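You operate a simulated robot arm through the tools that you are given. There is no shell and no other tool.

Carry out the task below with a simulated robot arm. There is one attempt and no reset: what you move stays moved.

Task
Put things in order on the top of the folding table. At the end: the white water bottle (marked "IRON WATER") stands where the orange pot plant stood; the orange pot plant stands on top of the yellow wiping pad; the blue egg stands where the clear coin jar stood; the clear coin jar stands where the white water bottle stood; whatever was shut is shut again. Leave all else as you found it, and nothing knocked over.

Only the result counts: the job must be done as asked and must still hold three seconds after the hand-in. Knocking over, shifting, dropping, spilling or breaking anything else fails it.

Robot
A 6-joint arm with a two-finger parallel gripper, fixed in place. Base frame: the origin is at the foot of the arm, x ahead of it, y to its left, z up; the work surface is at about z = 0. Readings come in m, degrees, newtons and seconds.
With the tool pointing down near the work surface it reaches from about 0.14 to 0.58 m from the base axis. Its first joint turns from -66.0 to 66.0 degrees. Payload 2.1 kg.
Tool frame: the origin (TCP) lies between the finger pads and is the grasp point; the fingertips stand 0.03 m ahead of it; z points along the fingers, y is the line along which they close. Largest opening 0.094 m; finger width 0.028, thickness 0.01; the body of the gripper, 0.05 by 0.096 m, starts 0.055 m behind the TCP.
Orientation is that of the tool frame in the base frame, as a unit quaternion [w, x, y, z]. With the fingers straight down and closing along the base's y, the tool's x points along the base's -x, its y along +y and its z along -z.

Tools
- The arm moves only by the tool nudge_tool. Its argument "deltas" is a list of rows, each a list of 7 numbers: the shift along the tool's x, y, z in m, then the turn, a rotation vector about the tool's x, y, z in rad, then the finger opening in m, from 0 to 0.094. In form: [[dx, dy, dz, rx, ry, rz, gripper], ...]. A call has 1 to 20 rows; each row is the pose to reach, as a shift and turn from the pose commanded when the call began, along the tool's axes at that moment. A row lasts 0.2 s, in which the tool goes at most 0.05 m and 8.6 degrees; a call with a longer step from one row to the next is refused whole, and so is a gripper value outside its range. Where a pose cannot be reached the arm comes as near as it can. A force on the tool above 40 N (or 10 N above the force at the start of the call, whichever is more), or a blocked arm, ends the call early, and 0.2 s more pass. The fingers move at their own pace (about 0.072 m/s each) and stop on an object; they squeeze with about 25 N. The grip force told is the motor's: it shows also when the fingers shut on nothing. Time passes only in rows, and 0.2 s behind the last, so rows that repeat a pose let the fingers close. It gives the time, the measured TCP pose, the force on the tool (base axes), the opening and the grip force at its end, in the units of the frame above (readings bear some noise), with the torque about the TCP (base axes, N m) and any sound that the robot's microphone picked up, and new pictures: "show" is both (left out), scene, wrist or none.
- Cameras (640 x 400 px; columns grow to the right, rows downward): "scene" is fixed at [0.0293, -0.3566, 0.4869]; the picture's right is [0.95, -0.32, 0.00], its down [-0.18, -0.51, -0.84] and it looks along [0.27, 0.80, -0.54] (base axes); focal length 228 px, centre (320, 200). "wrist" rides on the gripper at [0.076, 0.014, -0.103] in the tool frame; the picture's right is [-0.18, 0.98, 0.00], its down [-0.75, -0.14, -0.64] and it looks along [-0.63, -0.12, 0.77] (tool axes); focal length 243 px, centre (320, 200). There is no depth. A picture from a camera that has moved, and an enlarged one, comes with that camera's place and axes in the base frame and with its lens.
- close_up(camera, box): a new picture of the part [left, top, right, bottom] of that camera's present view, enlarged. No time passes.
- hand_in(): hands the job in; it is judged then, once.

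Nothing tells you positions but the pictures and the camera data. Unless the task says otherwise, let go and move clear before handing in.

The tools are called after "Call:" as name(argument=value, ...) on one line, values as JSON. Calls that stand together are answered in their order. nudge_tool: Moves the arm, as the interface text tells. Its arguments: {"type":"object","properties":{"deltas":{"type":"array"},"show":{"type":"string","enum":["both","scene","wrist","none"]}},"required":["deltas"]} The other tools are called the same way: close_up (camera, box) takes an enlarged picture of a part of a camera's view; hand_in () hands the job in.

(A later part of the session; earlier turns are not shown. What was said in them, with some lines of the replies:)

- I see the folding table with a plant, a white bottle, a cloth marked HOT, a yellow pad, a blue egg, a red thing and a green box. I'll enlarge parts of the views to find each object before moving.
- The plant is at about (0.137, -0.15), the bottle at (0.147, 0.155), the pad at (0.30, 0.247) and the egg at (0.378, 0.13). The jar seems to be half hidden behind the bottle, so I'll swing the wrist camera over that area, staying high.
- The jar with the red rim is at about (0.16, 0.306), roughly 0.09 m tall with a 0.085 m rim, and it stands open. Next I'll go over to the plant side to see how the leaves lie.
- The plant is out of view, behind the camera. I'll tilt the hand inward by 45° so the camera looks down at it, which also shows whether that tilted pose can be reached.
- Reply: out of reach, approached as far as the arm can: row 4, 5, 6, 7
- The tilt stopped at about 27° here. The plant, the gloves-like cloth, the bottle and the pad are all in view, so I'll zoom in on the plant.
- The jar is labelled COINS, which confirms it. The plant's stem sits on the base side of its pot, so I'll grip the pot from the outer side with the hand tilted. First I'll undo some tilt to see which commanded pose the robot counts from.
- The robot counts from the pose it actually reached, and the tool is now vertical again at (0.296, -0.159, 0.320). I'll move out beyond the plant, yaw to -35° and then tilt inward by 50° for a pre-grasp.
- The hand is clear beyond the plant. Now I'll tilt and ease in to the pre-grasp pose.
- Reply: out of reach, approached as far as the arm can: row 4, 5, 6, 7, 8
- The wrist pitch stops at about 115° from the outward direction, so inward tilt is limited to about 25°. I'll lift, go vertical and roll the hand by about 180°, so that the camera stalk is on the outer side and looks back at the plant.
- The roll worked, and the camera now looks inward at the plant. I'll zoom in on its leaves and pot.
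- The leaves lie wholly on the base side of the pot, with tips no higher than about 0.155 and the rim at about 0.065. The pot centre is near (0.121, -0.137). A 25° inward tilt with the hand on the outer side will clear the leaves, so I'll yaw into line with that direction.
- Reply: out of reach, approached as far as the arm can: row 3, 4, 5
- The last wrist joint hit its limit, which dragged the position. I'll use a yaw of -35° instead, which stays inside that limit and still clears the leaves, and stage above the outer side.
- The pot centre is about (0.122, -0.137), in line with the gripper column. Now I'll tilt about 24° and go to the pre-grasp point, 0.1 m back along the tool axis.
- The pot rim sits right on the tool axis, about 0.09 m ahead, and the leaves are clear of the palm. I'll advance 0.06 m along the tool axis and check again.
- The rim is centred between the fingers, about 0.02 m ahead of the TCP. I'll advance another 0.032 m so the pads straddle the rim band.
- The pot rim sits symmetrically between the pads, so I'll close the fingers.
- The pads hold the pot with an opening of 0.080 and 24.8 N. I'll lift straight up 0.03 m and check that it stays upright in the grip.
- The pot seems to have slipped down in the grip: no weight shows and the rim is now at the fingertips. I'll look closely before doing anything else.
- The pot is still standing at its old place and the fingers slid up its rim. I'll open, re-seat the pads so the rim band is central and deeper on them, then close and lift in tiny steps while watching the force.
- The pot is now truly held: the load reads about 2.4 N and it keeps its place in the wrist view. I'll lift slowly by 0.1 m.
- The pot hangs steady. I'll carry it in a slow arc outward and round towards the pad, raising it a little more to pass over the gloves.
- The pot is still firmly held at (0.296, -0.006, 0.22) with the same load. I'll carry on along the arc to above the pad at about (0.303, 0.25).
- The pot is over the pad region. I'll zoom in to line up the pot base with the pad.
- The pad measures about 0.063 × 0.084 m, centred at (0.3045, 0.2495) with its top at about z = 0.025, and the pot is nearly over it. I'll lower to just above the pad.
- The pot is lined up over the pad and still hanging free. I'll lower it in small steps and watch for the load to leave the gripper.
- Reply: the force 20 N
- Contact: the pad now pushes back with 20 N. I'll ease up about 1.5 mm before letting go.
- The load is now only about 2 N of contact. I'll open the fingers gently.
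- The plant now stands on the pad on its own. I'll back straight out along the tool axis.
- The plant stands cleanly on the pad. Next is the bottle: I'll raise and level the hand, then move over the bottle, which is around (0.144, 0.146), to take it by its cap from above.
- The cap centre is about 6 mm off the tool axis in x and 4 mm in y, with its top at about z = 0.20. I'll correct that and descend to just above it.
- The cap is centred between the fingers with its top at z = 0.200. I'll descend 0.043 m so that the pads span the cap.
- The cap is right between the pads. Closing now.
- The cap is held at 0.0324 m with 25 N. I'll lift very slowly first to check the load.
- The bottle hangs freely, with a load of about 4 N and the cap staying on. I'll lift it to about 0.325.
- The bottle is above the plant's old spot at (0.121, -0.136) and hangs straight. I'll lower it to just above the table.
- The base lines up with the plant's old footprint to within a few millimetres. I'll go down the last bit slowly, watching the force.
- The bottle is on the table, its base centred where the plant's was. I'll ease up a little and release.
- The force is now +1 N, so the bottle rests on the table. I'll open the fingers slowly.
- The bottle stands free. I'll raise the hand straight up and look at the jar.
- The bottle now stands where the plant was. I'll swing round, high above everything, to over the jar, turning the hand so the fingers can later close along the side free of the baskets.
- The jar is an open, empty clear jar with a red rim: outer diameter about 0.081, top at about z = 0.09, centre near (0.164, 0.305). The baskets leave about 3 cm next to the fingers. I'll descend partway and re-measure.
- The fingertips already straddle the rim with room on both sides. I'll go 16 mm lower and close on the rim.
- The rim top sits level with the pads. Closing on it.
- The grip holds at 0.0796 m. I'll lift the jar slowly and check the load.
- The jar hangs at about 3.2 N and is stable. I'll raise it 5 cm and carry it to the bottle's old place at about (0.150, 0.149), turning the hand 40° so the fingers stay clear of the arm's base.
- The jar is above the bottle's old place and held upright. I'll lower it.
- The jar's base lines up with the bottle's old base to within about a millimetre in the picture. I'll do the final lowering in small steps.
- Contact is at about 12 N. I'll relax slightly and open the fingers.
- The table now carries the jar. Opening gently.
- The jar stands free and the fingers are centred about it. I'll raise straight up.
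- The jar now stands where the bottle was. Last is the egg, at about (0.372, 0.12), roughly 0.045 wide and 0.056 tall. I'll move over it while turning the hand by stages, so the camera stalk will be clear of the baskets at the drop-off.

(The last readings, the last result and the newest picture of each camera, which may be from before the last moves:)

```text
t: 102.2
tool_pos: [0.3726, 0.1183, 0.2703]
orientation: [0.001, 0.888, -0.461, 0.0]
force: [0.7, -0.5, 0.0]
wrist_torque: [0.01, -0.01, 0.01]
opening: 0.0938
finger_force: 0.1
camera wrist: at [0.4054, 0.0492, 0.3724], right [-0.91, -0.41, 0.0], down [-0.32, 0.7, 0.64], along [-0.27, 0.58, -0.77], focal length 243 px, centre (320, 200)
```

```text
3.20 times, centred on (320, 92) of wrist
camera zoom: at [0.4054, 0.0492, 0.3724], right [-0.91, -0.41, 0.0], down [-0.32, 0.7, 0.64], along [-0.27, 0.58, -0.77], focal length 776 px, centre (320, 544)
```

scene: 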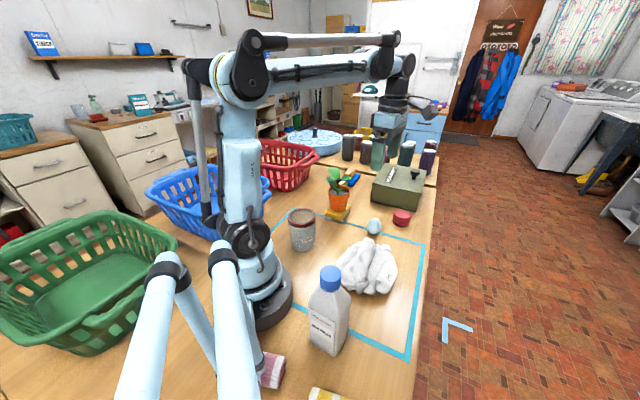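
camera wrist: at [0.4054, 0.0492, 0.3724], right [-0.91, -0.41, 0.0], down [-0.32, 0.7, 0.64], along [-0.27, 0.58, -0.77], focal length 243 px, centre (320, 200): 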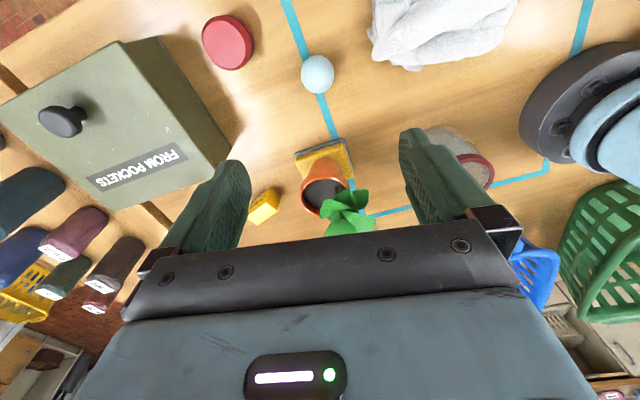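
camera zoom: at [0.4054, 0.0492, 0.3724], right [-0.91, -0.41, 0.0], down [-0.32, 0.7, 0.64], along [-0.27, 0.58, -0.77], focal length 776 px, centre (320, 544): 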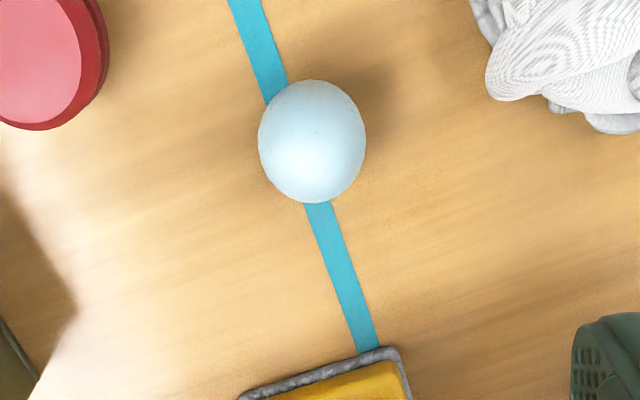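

The egg centre is at about (0.374, 0.120, 0.027). The gloves come close on one side, so I'll turn the hand another 50° to keep both fingers clear of them, and centre over the egg.

Call:
nudge_tool(deltas=[[0.0005, -0.001, 0, 0, 0, -0.1455, 0.08], [0.001, -0.002, 0.01, 0, 0, -0.291, 0.075], [0.0018, -0.003, 0.03, 0, 0, -0.4365, 0.07], [0.0018, -0.003, 0.05, 0, 0, -0.582, 0.065], [0.0018, -0.003, 0.07, 0, 0, -0.7275, 0.065], [0.0018, -0.003, 0.1, 0, 0, -0.873, 0.065], [0.0018, -0.003, 0.1, 0, 0, -0.873, 0.065]], show="both")

Call:
close_up(camera="wrist", box=[220, 30, 420, 155])

```text
t: 103.8
tool_pos: [0.3758, 0.1189, 0.1706]
orientation: [0.002, 0.999, -0.044, 0.0]
force: [-0.1, -1.0, 1.0]
wrist_torque: [0.01, 0.06, 0.02]
opening: 0.0651
finger_force: 0.1
camera wrist: at [0.4512, 0.0983, 0.2727], right [-0.27, -0.96, 0.0], down [-0.74, 0.21, 0.64], along [-0.62, 0.17, -0.77], focal length 243 px, centre (320, 200)
```

scene: 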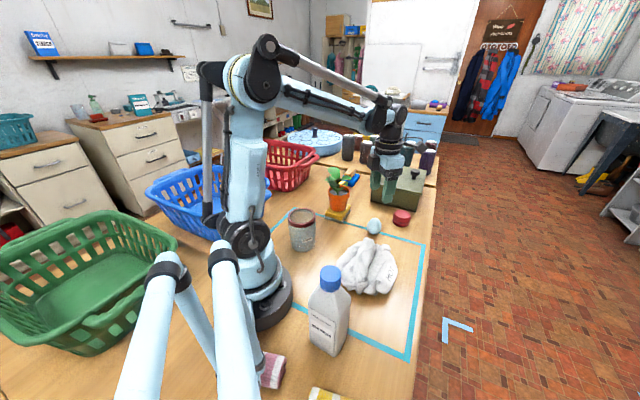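
wrist: 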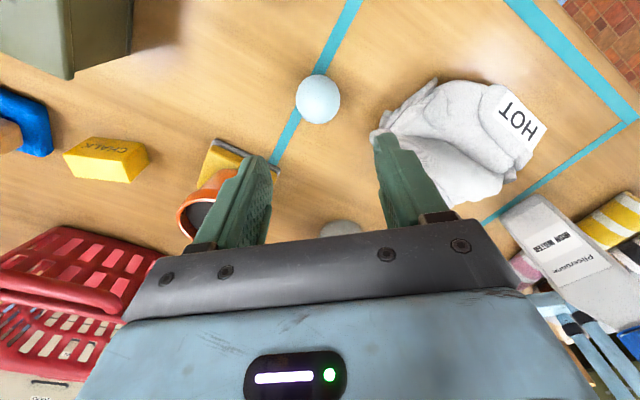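

```text
3.20 times, centred on (320, 92) of wrist
camera zoom: at [0.4512, 0.0983, 0.2727], right [-0.27, -0.96, 0.0], down [-0.74, 0.21, 0.64], along [-0.62, 0.17, -0.77], focal length 776 px, centre (320, 544)
```

zoom: 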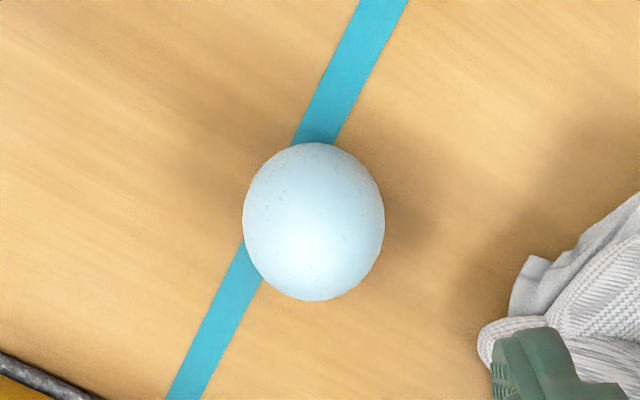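

Call:
nudge_tool(deltas=[[0.0005, -0.0007, 0.02, 0, 0, 0, 0.065], [0.001, -0.0014, 0.04, 0, 0, 0, 0.065], [0.0016, -0.002, 0.06, 0, 0, 0, 0.065], [0.0016, -0.002, 0.08, 0, 0, 0, 0.065], [0.0016, -0.002, 0.09, 0, 0, 0, 0.065], [0.0016, -0.002, 0.09, 0, 0, 0, 0.065]], show="wrist")

Call:
close_up(camera="wrist", box=[220, 80, 420, 240])

Call:
close_up(camera="scene", box=[330, 160, 430, 250])

```text
t: 105.2
tool_pos: [0.377, 0.1199, 0.0799]
orientation: [0.003, 0.999, -0.044, 0.0]
force: [-0.2, 0.1, 1.0]
wrist_torque: [-0.03, 0.0, 0.03]
opening: 0.0651
finger_force: 0.0
camera wrist: at [0.4529, 0.0997, 0.1814], right [-0.27, -0.96, 0.0], down [-0.74, 0.21, 0.64], along [-0.62, 0.17, -0.77], focal length 243 px, centre (320, 200)
```

wrist: 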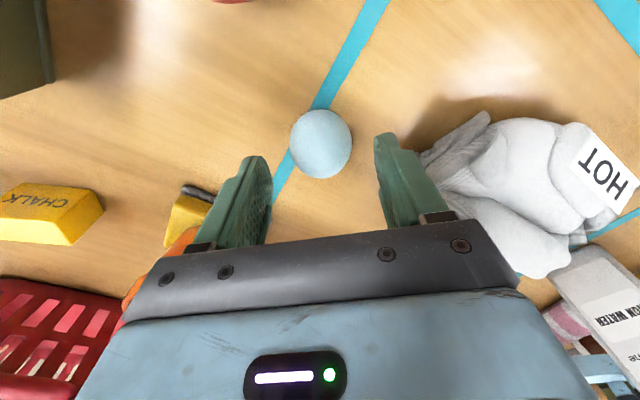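

```text
2.50 times, centred on (320, 160) of wrist
camera zoom: at [0.4529, 0.0997, 0.1814], right [-0.27, -0.96, 0.0], down [-0.74, 0.21, 0.64], along [-0.62, 0.17, -0.77], focal length 606 px, centre (320, 300)
```

zoom: 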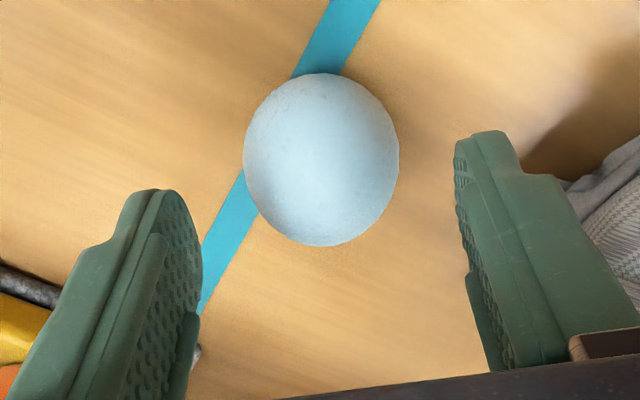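

```text
4.44 times, centred on (380, 205) of scene
camera zoom: at [0.0293, -0.3566, 0.4869], right [0.95, -0.32, 0.0], down [-0.18, -0.51, -0.84], along [0.27, 0.8, -0.54], focal length 1012 px, centre (53, 178)
```

zoom: 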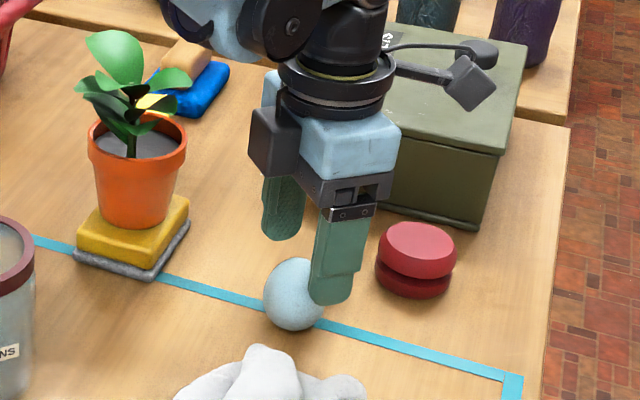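

The egg is centred. I'll descend so the pads reach its middle, with the tips about 7 mm above the table.

Call:
nudge_tool(deltas=[[-0.0005, 0, 0.012, 0, 0, 0, 0.065], [-0.001, 0, 0.024, 0, 0, 0, 0.065], [-0.001, 0, 0.034, 0, 0, 0, 0.065], [-0.001, 0, 0.042, 0, 0, 0, 0.065], [-0.001, 0, 0.042, 0, 0, 0, 0.065]], show="wrist")

Call:
close_up(camera="wrist", box=[220, 80, 420, 240])

Call:
close_up(camera="scene", box=[330, 160, 430, 250])

```text
t: 106.4
tool_pos: [0.3763, 0.1201, 0.0398]
orientation: [0.002, 0.999, -0.045, 0.0]
force: [1.3, -0.5, 0.3]
wrist_torque: [0.01, 0.02, 0.01]
opening: 0.0651
finger_force: 0.2
camera wrist: at [0.4518, 0.1003, 0.1406], right [-0.27, -0.96, 0.0], down [-0.74, 0.21, 0.64], along [-0.62, 0.17, -0.77], focal length 243 px, centre (320, 200)
```

wrist: 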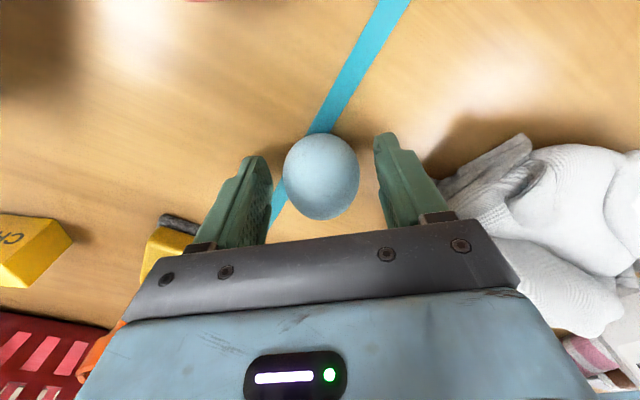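

```text
2.50 times, centred on (320, 160) of wrist
camera zoom: at [0.4518, 0.1003, 0.1406], right [-0.27, -0.96, 0.0], down [-0.74, 0.21, 0.64], along [-0.62, 0.17, -0.77], focal length 606 px, centre (320, 300)
```

zoom: 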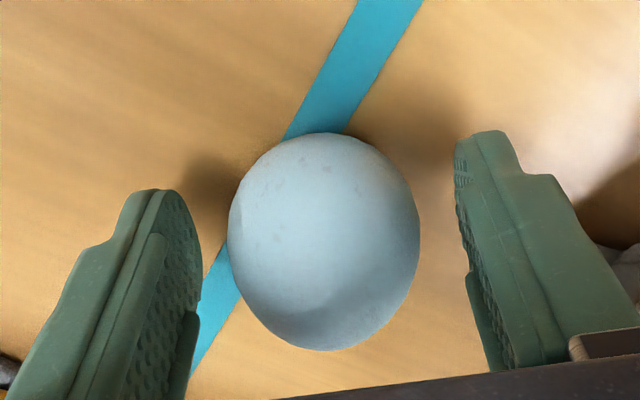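

```text
4.44 times, centred on (380, 205) of scene
camera zoom: at [0.0293, -0.3566, 0.4869], right [0.95, -0.32, 0.0], down [-0.18, -0.51, -0.84], along [0.27, 0.8, -0.54], focal length 1012 px, centre (53, 178)
```

zoom: 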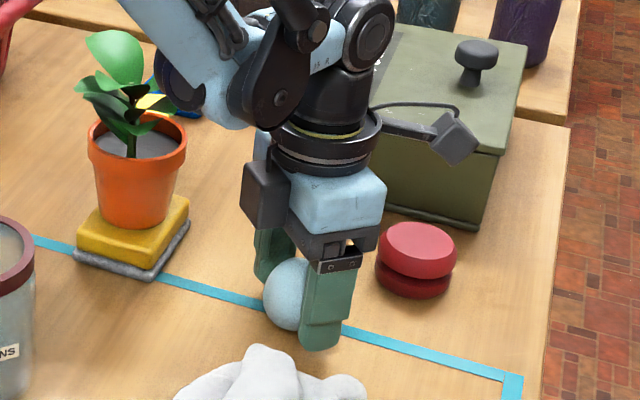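

The egg's middle is between the pads. Closing.

Call:
nudge_tool(deltas=[[-0.001, 0.0005, 0, 0, 0, 0, 0.058], [-0.001, 0.0005, 0, 0, 0, 0, 0.052], [-0.001, 0.0005, 0, 0, 0, 0, 0.047], [-0.001, 0.0005, 0, 0, 0, 0, 0.043], [-0.001, 0.0005, 0, 0, 0, 0, 0.038], [-0.001, 0.0005, 0, 0, 0, 0, 0.03], [-0.001, 0.0005, 0, 0, 0, 0, 0.03]], show="wrist")

Call:
close_up(camera="wrist", box=[220, 80, 420, 240])

```text
t: 108.0
tool_pos: [0.3747, 0.1198, 0.0386]
orientation: [0.001, 0.999, -0.045, 0.0]
force: [0.3, -0.6, -0.9]
wrist_torque: [-0.01, 0.0, 0.02]
opening: 0.0424
finger_force: 12.1
camera wrist: at [0.4509, 0.0997, 0.1403], right [-0.27, -0.96, 0.0], down [-0.74, 0.21, 0.64], along [-0.62, 0.17, -0.77], focal length 243 px, centre (320, 200)
```

wrist: 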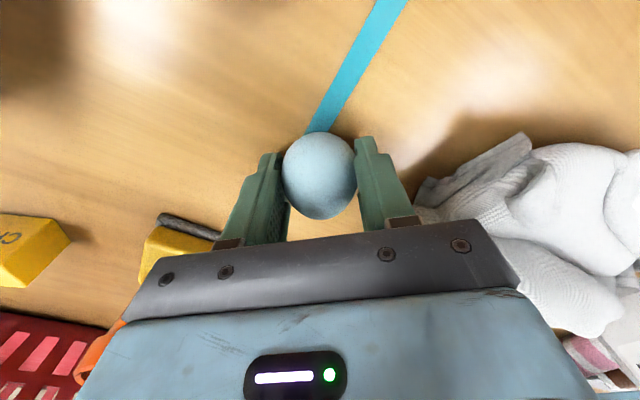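

```text
2.50 times, centred on (320, 160) of wrist
camera zoom: at [0.4509, 0.0997, 0.1403], right [-0.27, -0.96, 0.0], down [-0.74, 0.21, 0.64], along [-0.62, 0.17, -0.77], focal length 606 px, centre (320, 300)
```

zoom: 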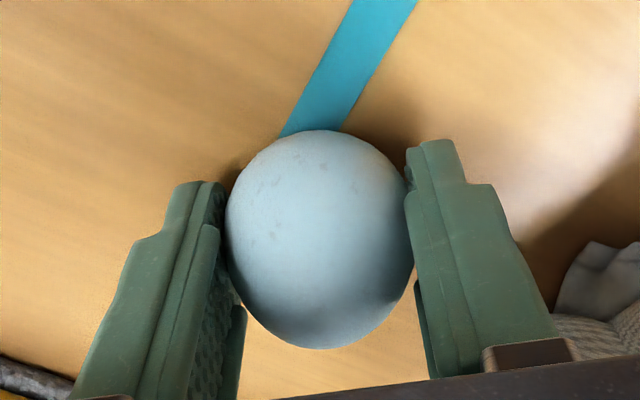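

The egg is held at 0.0424 m with a gentle 12 N. I'll lift it slowly.

Call:
nudge_tool(deltas=[[0, 0, -0.001, 0, 0, 0, 0.03], [0, 0, -0.002, 0, 0, 0, 0.03], [0, 0, -0.004, 0, 0, 0, 0.03], [0, 0, -0.007, 0, 0, 0, 0.03], [0, 0, -0.01, 0, 0, 0, 0.03], [0, 0, -0.01, 0, 0, 0, 0.03]], show="wrist")

Call:
close_up(camera="wrist", box=[220, 80, 420, 240])

Call:
close_up(camera="scene", box=[330, 160, 430, 250])

```text
t: 109.4
tool_pos: [0.3753, 0.1204, 0.0494]
orientation: [0.002, 0.999, -0.044, -0.001]
force: [0.1, 0.4, -1.4]
wrist_torque: [-0.02, 0.04, 0.04]
opening: 0.0423
finger_force: 11.4
camera wrist: at [0.4512, 0.0997, 0.1505], right [-0.27, -0.96, 0.0], down [-0.74, 0.21, 0.64], along [-0.62, 0.17, -0.77], focal length 243 px, centre (320, 200)
```

wrist: 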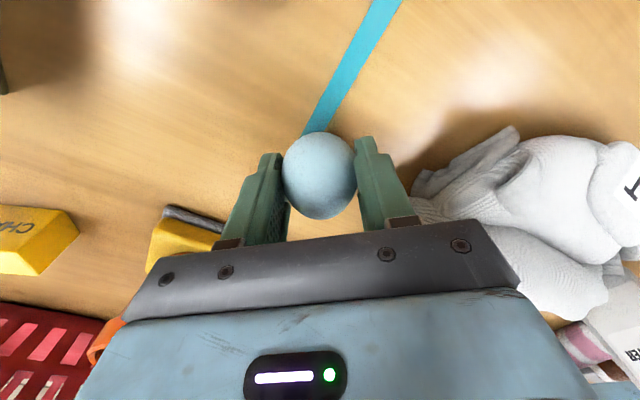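

```text
2.50 times, centred on (320, 160) of wrist
camera zoom: at [0.4512, 0.0997, 0.1505], right [-0.27, -0.96, 0.0], down [-0.74, 0.21, 0.64], along [-0.62, 0.17, -0.77], focal length 606 px, centre (320, 300)
```

zoom: 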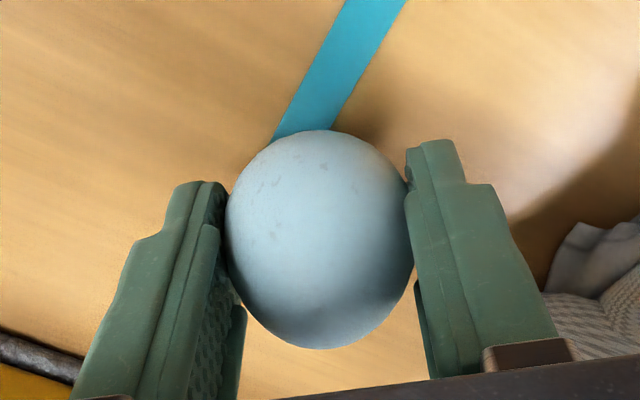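

```text
4.44 times, centred on (380, 205) of scene
camera zoom: at [0.0293, -0.3566, 0.4869], right [0.95, -0.32, 0.0], down [-0.18, -0.51, -0.84], along [0.27, 0.8, -0.54], focal length 1012 px, centre (53, 178)
```

zoom: 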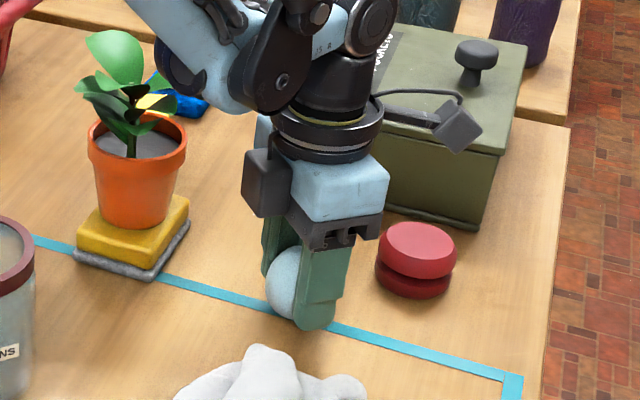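

The egg is held firmly with no turning. I'll lift it high, carry it over to the jar's old spot and turn the hand on the way.

Call:
nudge_tool(deltas=[[0, 0, -0.01, 0, 0, 0, 0.03], [0, 0, -0.03, 0, 0, 0, 0.03], [0, 0, -0.055, 0, 0, 0, 0.03], [0, 0, -0.08, 0, 0, 0, 0.03], [0, 0, -0.105, 0, 0, 0, 0.03], [0, 0, -0.13, 0, 0, 0, 0.03], [0, 0, -0.155, 0, 0, 0, 0.03], [0, 0, -0.18, 0, 0, 0, 0.03], [0, 0, -0.205, 0, 0, 0, 0.03], [0, 0, -0.225, 0, 0, 0, 0.03], [0, 0, -0.235, 0, 0, 0, 0.03], [0, 0, -0.235, 0, 0, 0, 0.03]], show="wrist")

```text
t: 112.0
tool_pos: [0.375, 0.1196, 0.2846]
orientation: [0.002, 0.999, -0.044, 0.0]
force: [-0.2, 0.2, -1.5]
wrist_torque: [0.01, -0.04, 0.02]
opening: 0.0425
finger_force: 12.3
camera wrist: at [0.4516, 0.0991, 0.386], right [-0.27, -0.96, 0.0], down [-0.74, 0.21, 0.64], along [-0.62, 0.17, -0.77], focal length 243 px, centre (320, 200)
```

wrist: 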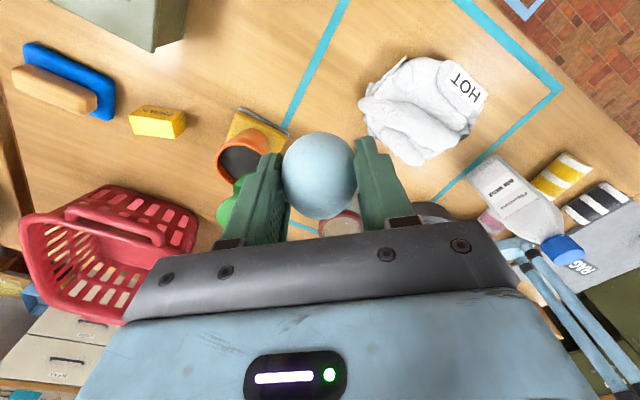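

Call:
nudge_tool(deltas=[[-0.0095, -0.0069, 0, 0, 0, 0.036, 0.03], [-0.0284, -0.0207, 0, 0, 0, 0.109, 0.03], [-0.0474, -0.0345, 0, 0, 0, 0.182, 0.03], [-0.0663, -0.0484, 0, 0, 0, 0.255, 0.03], [-0.0853, -0.0622, 0, 0, 0, 0.327, 0.03], [-0.1042, -0.076, 0, 0, 0, 0.4, 0.03], [-0.1231, -0.0898, 0, 0, 0, 0.473, 0.03], [-0.1421, -0.1036, 0, 0, 0, 0.546, 0.03], [-0.161, -0.1174, 0, 0, 0, 0.618, 0.03], [-0.18, -0.1313, 0, 0, 0, 0.691, 0.03], [-0.1989, -0.1451, 0, 0, 0, 0.764, 0.03], [-0.2179, -0.1589, 0, 0, 0, 0.837, 0.03], [-0.2273, -0.1658, 0, 0, 0, 0.873, 0.03], [-0.2273, -0.1658, 0, 0, 0, 0.873, 0.03]], show="both")

Call:
close_up(camera="wrist", box=[160, 0, 480, 240])

```text
t: 115.0
tool_pos: [0.1628, 0.3067, 0.2831]
orientation: [0.001, 0.886, -0.463, 0.001]
force: [-0.3, 0.3, -1.0]
wrist_torque: [-0.03, 0.01, 0.0]
opening: 0.0426
finger_force: 11.6
camera wrist: at [0.1957, 0.2365, 0.3848], right [-0.91, -0.41, 0.0], down [-0.31, 0.7, 0.64], along [-0.26, 0.58, -0.77], focal length 243 px, centre (320, 200)
```

scene: 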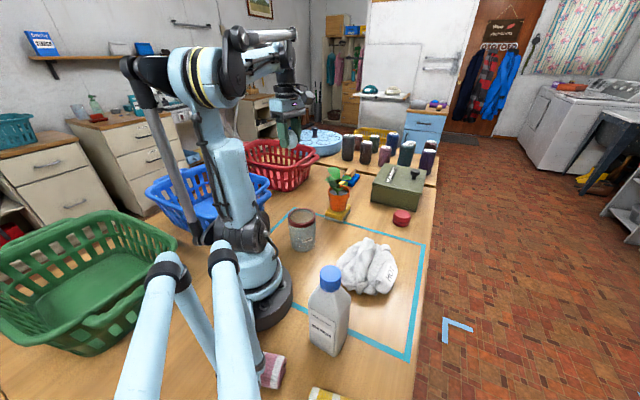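
wrist: 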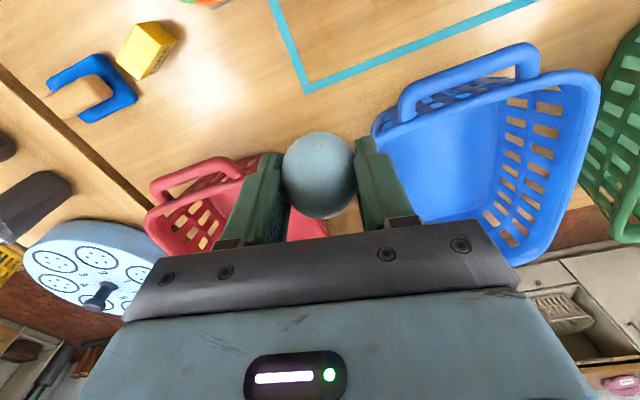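

```text
1.67 times, centred on (320, 120) of wrist
camera zoom: at [0.1957, 0.2365, 0.3848], right [-0.91, -0.41, 0.0], down [-0.31, 0.7, 0.64], along [-0.26, 0.58, -0.77], focal length 404 px, centre (320, 333)
```

zoom: 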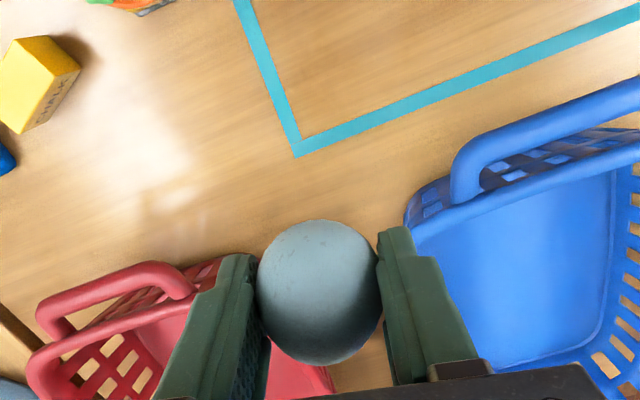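

The tape corner confirms the jar's old footprint, since the jar's far edge touched it. The target on the table, (0.1625, 0.307), is clear of the baskets. I'll lower the egg to just above the table.

Call:
nudge_tool(deltas=[[0, 0, 0.01, 0, 0, 0, 0.03], [0, 0, 0.03, 0, 0, 0, 0.03], [0, 0, 0.055, 0, 0, 0, 0.03], [0, 0, 0.08, 0, 0, 0, 0.03], [0, 0, 0.105, 0, 0, 0, 0.03], [0, 0, 0.13, 0, 0, 0, 0.03], [0, 0, 0.155, 0, 0, 0, 0.03], [0, 0, 0.18, 0, 0, 0, 0.03], [0, 0, 0.205, 0, 0, 0, 0.03], [0, 0, 0.22, 0, 0, 0, 0.03], [0, 0, 0.23, 0, 0, 0, 0.03], [0, 0, 0.234, 0, 0, 0, 0.03], [0, 0, 0.234, 0, 0, 0, 0.03]], show="both")

Call:
close_up(camera="scene", box=[240, 150, 360, 250])

Call:
close_up(camera="wrist", box=[220, 80, 420, 240])

```text
t: 117.8
tool_pos: [0.1647, 0.3056, 0.049]
orientation: [0.002, 0.887, -0.463, 0.0]
force: [-0.3, 0.8, -0.4]
wrist_torque: [-0.02, 0.01, 0.0]
opening: 0.0424
finger_force: 12.5
camera wrist: at [0.1969, 0.2357, 0.1509], right [-0.91, -0.41, 0.0], down [-0.31, 0.7, 0.64], along [-0.26, 0.58, -0.77], focal length 243 px, centre (320, 200)
```

scene: 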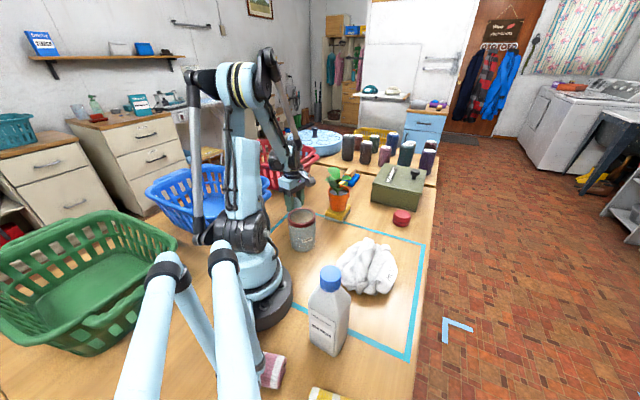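
wrist: 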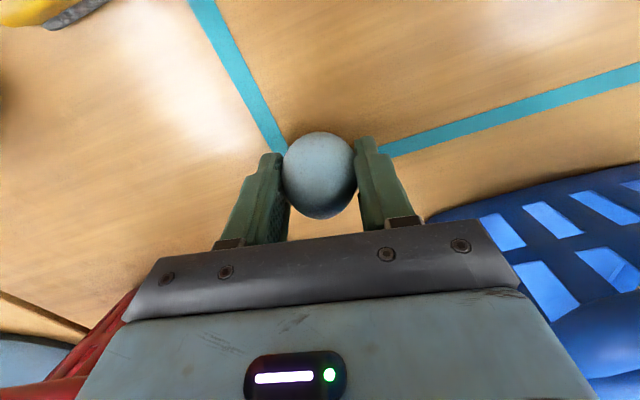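

```text
4.00 times, centred on (300, 200) of scene
camera zoom: at [0.0293, -0.3566, 0.487], right [0.95, -0.32, 0.0], down [-0.18, -0.51, -0.84], along [0.27, 0.8, -0.54], focal length 910 px, centre (400, 200)
```

zoom: 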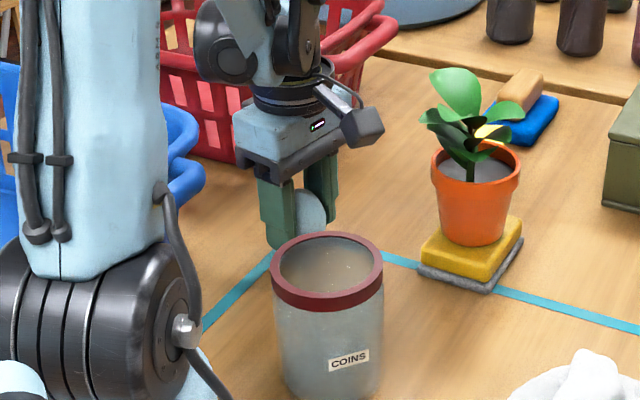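

```text
2.50 times, centred on (320, 160) of wrist
camera zoom: at [0.1969, 0.2357, 0.1509], right [-0.91, -0.41, 0.0], down [-0.31, 0.7, 0.64], along [-0.26, 0.58, -0.77], focal length 606 px, centre (320, 300)
```

zoom: 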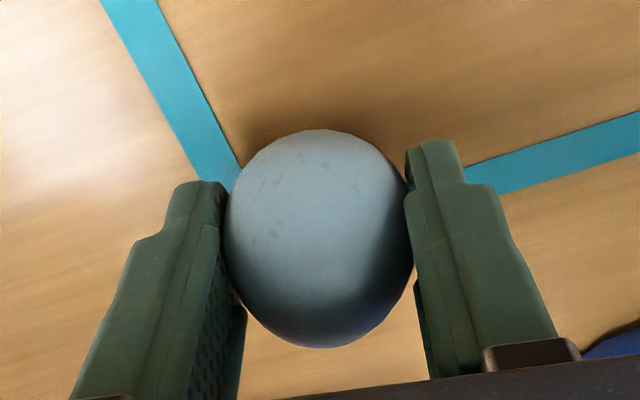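

The egg is about 1 cm above the target and unturned in the grip. Now the final slow steps down.

Call:
nudge_tool(deltas=[[0, 0, 0.002, 0, 0, 0, 0.03], [0, 0, 0.004, 0, 0, 0, 0.03], [0, 0, 0.006, 0, 0, 0, 0.03], [0, 0, 0.0075, 0, 0, 0, 0.03], [0, 0, 0.0075, 0, 0, 0, 0.03]], show="none")

```text
t: 119.0
tool_pos: [0.1634, 0.3046, 0.0424]
orientation: [0.002, 0.887, -0.462, -0.001]
force: [-0.3, -0.5, -0.9]
wrist_torque: [0.01, -0.02, 0.01]
opening: 0.042
finger_force: 11.7
```

Call:
nudge_tool(deltas=[[0, 0, 0.0007, 0, 0, 0, 0.03], [0, 0, 0.0014, 0, 0, 0, 0.03], [0, 0, 0.0014, 0, 0, 0, 0.03]], show="none")

```text
t: 119.8
tool_pos: [0.1639, 0.3065, 0.04]
orientation: [0.002, 0.886, -0.463, 0.0]
force: [-0.6, 0.3, -0.6]
wrist_torque: [-0.02, 0.02, -0.01]
opening: 0.0425
finger_force: 12.0
```

Call:
nudge_tool(deltas=[[0, 0, 0.0005, 0, 0, 0, 0.03], [0, 0, 0.001, 0, 0, 0, 0.03], [0, 0, 0.001, 0, 0, 0, 0.03]], show="none")

```text
t: 120.6
tool_pos: [0.163, 0.3051, 0.0402]
orientation: [0.002, 0.886, -0.463, 0.0]
force: [0.9, 0.4, -0.2]
wrist_torque: [0.02, 0.05, -0.01]
opening: 0.0421
finger_force: 11.8
```

Call:
nudge_tool(deltas=[[0, 0, 0.0003, 0, 0, 0, 0.03], [0, 0, 0.0006, 0, 0, 0, 0.03], [0, 0, 0.0006, 0, 0, 0, 0.03]], show="none")

```text
t: 121.4
tool_pos: [0.1637, 0.3049, 0.0391]
orientation: [0.001, 0.886, -0.463, 0.001]
force: [-0.3, -0.5, 3.5]
wrist_torque: [0.01, 0.01, 0.02]
opening: 0.0423
finger_force: 12.2
```

The egg touches the table with about 3 N. I'll ease off a hair and open slowly.

Call:
nudge_tool(deltas=[[0, 0, -0.0003, 0, 0, 0, 0.033], [0, 0, -0.0003, 0, 0, 0, 0.037], [0, 0, -0.0003, 0, 0, 0, 0.04], [0, 0, -0.0003, 0, 0, 0, 0.042], [0, 0, -0.0003, 0, 0, 0, 0.043], [0, 0, -0.0003, 0, 0, 0, 0.044], [0, 0, -0.0003, 0, 0, 0, 0.046], [0, 0, -0.0003, 0, 0, 0, 0.05], [0, 0, -0.0003, 0, 0, 0, 0.056], [0, 0, -0.0003, 0, 0, 0, 0.064], [0, 0, -0.0003, 0, 0, 0, 0.07], [0, 0, -0.0003, 0, 0, 0, 0.07]], show="both")

Call:
close_up(camera="wrist", box=[220, 80, 420, 240])

```text
t: 124.0
tool_pos: [0.163, 0.3059, 0.0401]
orientation: [0.002, 0.887, -0.462, 0.0]
force: [1.0, 0.9, -0.2]
wrist_torque: [0.01, 0.02, 0.01]
opening: 0.07
finger_force: 0.1
camera wrist: at [0.196, 0.2353, 0.1409], right [-0.91, -0.41, 0.0], down [-0.31, 0.7, 0.64], along [-0.26, 0.58, -0.77], focal length 243 px, centre (320, 200)
```

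scene: 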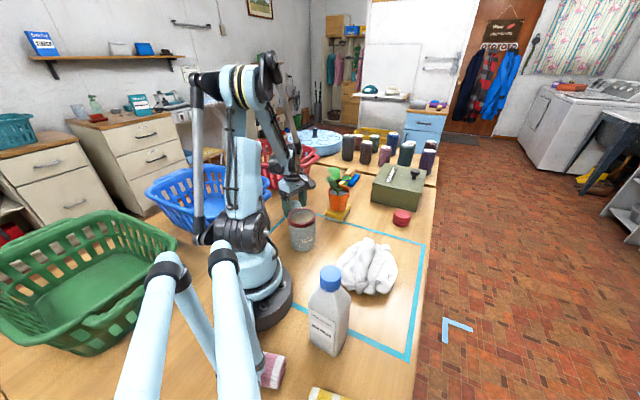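
wrist: 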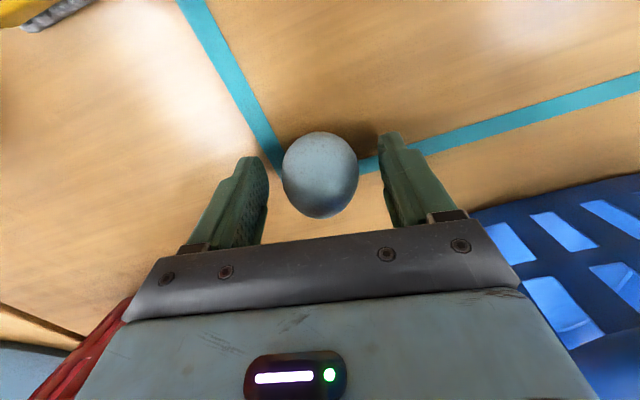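

```text
2.50 times, centred on (320, 160) of wrist
camera zoom: at [0.196, 0.2353, 0.1409], right [-0.91, -0.41, 0.0], down [-0.31, 0.7, 0.64], along [-0.26, 0.58, -0.77], focal length 606 px, centre (320, 300)
```

zoom: 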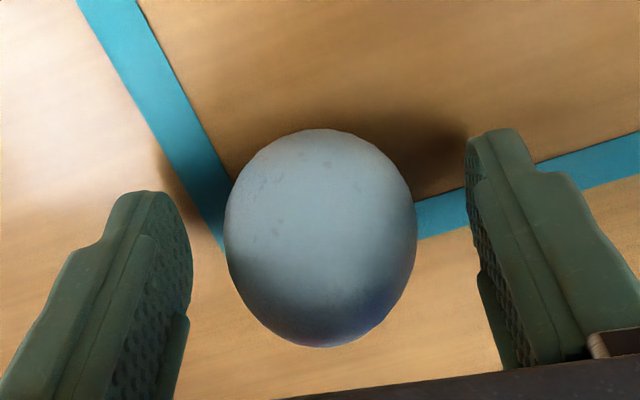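

The egg stands on its own between the open fingers. I'll rise straight up, away from it.

Call:
nudge_tool(deltas=[[0, 0, -0.006, 0, 0, 0, 0.07], [0, 0, -0.016, 0, 0, 0, 0.07], [0, 0, -0.03, 0, 0, 0, 0.07], [0, 0, -0.05, 0, 0, 0, 0.07], [0, 0, -0.08, 0, 0, 0, 0.07], [0, 0, -0.11, 0, 0, 0, 0.07], [0, 0, -0.15, 0, 0, 0, 0.07], [0, 0, -0.19, 0, 0, 0, 0.07], [0, 0, -0.23, 0, 0, 0, 0.07], [0, 0, -0.26, 0, 0, 0, 0.07], [0, 0, -0.26, 0, 0, 0, 0.07]], show="both")

Call:
close_up(camera="scene", box=[240, 150, 440, 275])

Call:
close_up(camera="wrist", box=[220, 0, 420, 125])

```text
t: 126.4
tool_pos: [0.1655, 0.3051, 0.2998]
orientation: [0.002, 0.887, -0.463, 0.0]
force: [-0.4, 1.1, 0.1]
wrist_torque: [-0.05, 0.03, -0.01]
opening: 0.0698
finger_force: 0.1
camera wrist: at [0.1982, 0.2348, 0.4017], right [-0.91, -0.41, 0.0], down [-0.31, 0.7, 0.64], along [-0.26, 0.58, -0.77], focal length 243 px, centre (320, 200)
```

scene: 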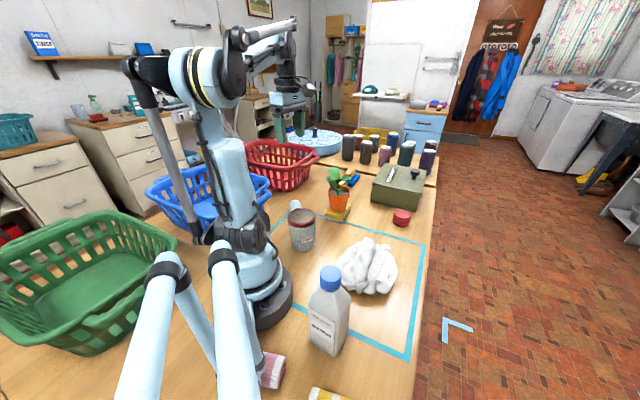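
wrist: 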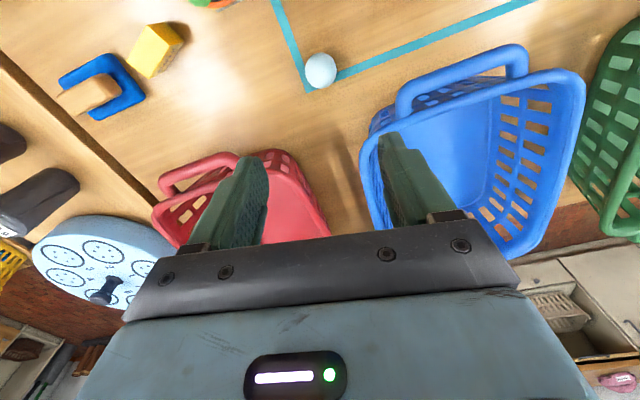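

```text
3.20 times, centred on (340, 212) of scene
camera zoom: at [0.0293, -0.3566, 0.4869], right [0.95, -0.32, 0.0], down [-0.18, -0.51, -0.84], along [0.27, 0.8, -0.54], focal length 728 px, centre (256, 160)
```

zoom: 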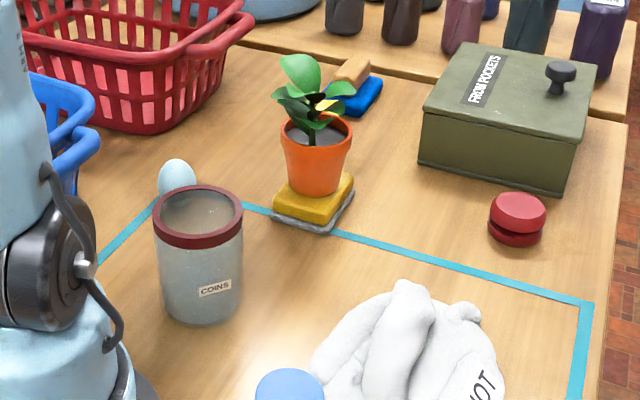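

```text
3.20 times, centred on (320, 62) of wrist
camera zoom: at [0.1982, 0.2348, 0.4017], right [-0.91, -0.41, 0.0], down [-0.31, 0.7, 0.64], along [-0.26, 0.58, -0.77], focal length 776 px, centre (320, 640)
```

zoom: 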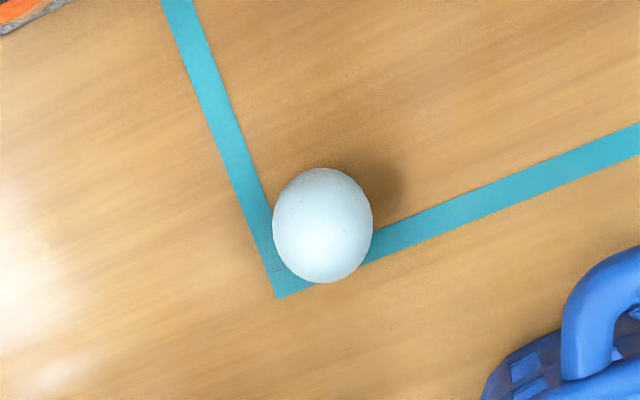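

All four things are placed: plant on pad, bottle at the plant's old spot, jar at the bottle's old spot, and egg within about 2 mm of the jar's old centre. I'll wait a moment with the hand clear and check that nothing moves.

Call:
nudge_tool(deltas=[[0, 0, 0, 0, 0, 0, 0.07], [0, 0, 0, 0, 0, 0, 0.07], [0, 0, 0, 0, 0, 0, 0.07], [0, 0, 0, 0, 0, 0, 0.07], [0, 0, 0, 0, 0, 0, 0.07], [0, 0, 0, 0, 0, 0, 0.07], [0, 0, 0, 0, 0, 0, 0.07], [0, 0, 0, 0, 0, 0, 0.07], [0, 0, 0, 0, 0, 0, 0.07], [0, 0, 0, 0, 0, 0, 0.07]], show="both")

Call:
close_up(camera="wrist", box=[220, 0, 420, 125])

Call:
close_up(camera="scene", box=[240, 150, 440, 400])

```text
t: 128.6
tool_pos: [0.1654, 0.3047, 0.3008]
orientation: [0.002, 0.886, -0.463, 0.0]
force: [1.0, -0.5, 0.3]
wrist_torque: [0.02, 0.0, -0.01]
opening: 0.0698
finger_force: 0.1
camera wrist: at [0.1982, 0.2349, 0.4013], right [-0.91, -0.41, 0.0], down [-0.31, 0.7, 0.64], along [-0.27, 0.58, -0.77], focal length 243 px, centre (320, 200)
```

scene: 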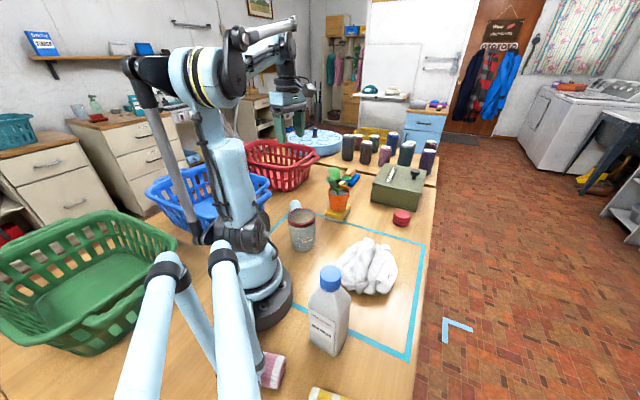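
wrist: 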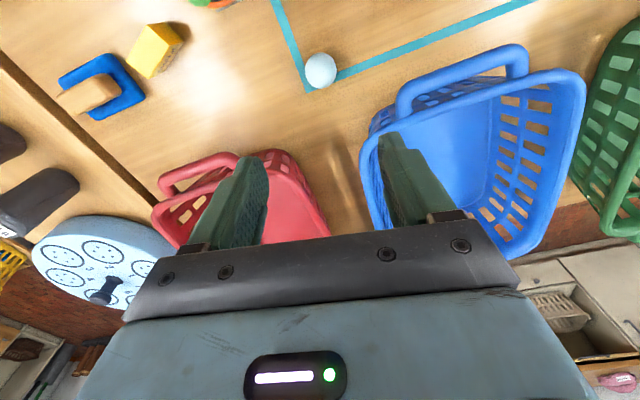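

```text
3.20 times, centred on (320, 62) of wrist
camera zoom: at [0.1982, 0.2349, 0.4013], right [-0.91, -0.41, 0.0], down [-0.31, 0.7, 0.64], along [-0.27, 0.58, -0.77], focal length 776 px, centre (320, 640)
```

zoom: 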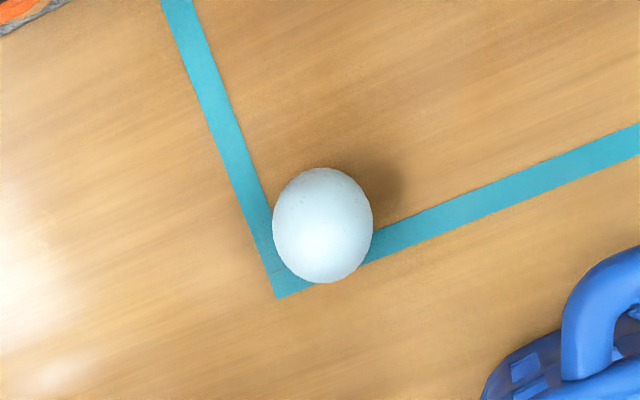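

```text
1.60 times, centred on (340, 275) of scene
camera zoom: at [0.0293, -0.3566, 0.4869], right [0.95, -0.32, 0.0], down [-0.18, -0.51, -0.84], along [0.27, 0.8, -0.54], focal length 364 px, centre (288, 80)
```

zoom: 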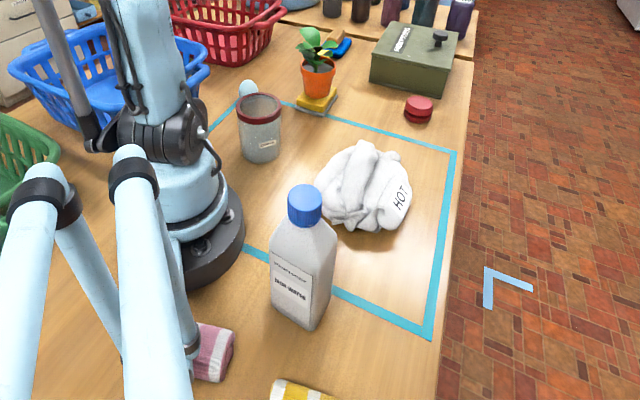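

Nothing has moved over the last two seconds. The egg, jar, bottle and plant all stand where they were asked for, the green box is still shut, and the hand is well clear. I'm handing in the job.

Call:
hand_in()

```text
The job is handed in.
```

The table is set as you asked, and I've handed the job in. I don't have the verdict yet. In the last pictures everything was standing and nothing moved over about two seconds.

- **Orange pot plant:** it stands on top of the yellow wiping pad, and the pad hasn't shifted.
- **White water bottle:** it stands where the plant was, with its base within a few millimetres of the plant's old footprint.
- **Clear coin jar:** it stands where the bottle was, also within a few millimetres.
- **Blue egg:** it stands upright where the jar was, about 2 mm from the jar's old centre.

My first grip on the plant slipped. The pot stayed upright and moved only a millimetre or two, and I took it again without trouble.

I opened nothing; the green "FROM POCKETS" box is still shut. I saw no sign that anything else on the table had been moved. The gripper is open and about 0.3 m above the table.
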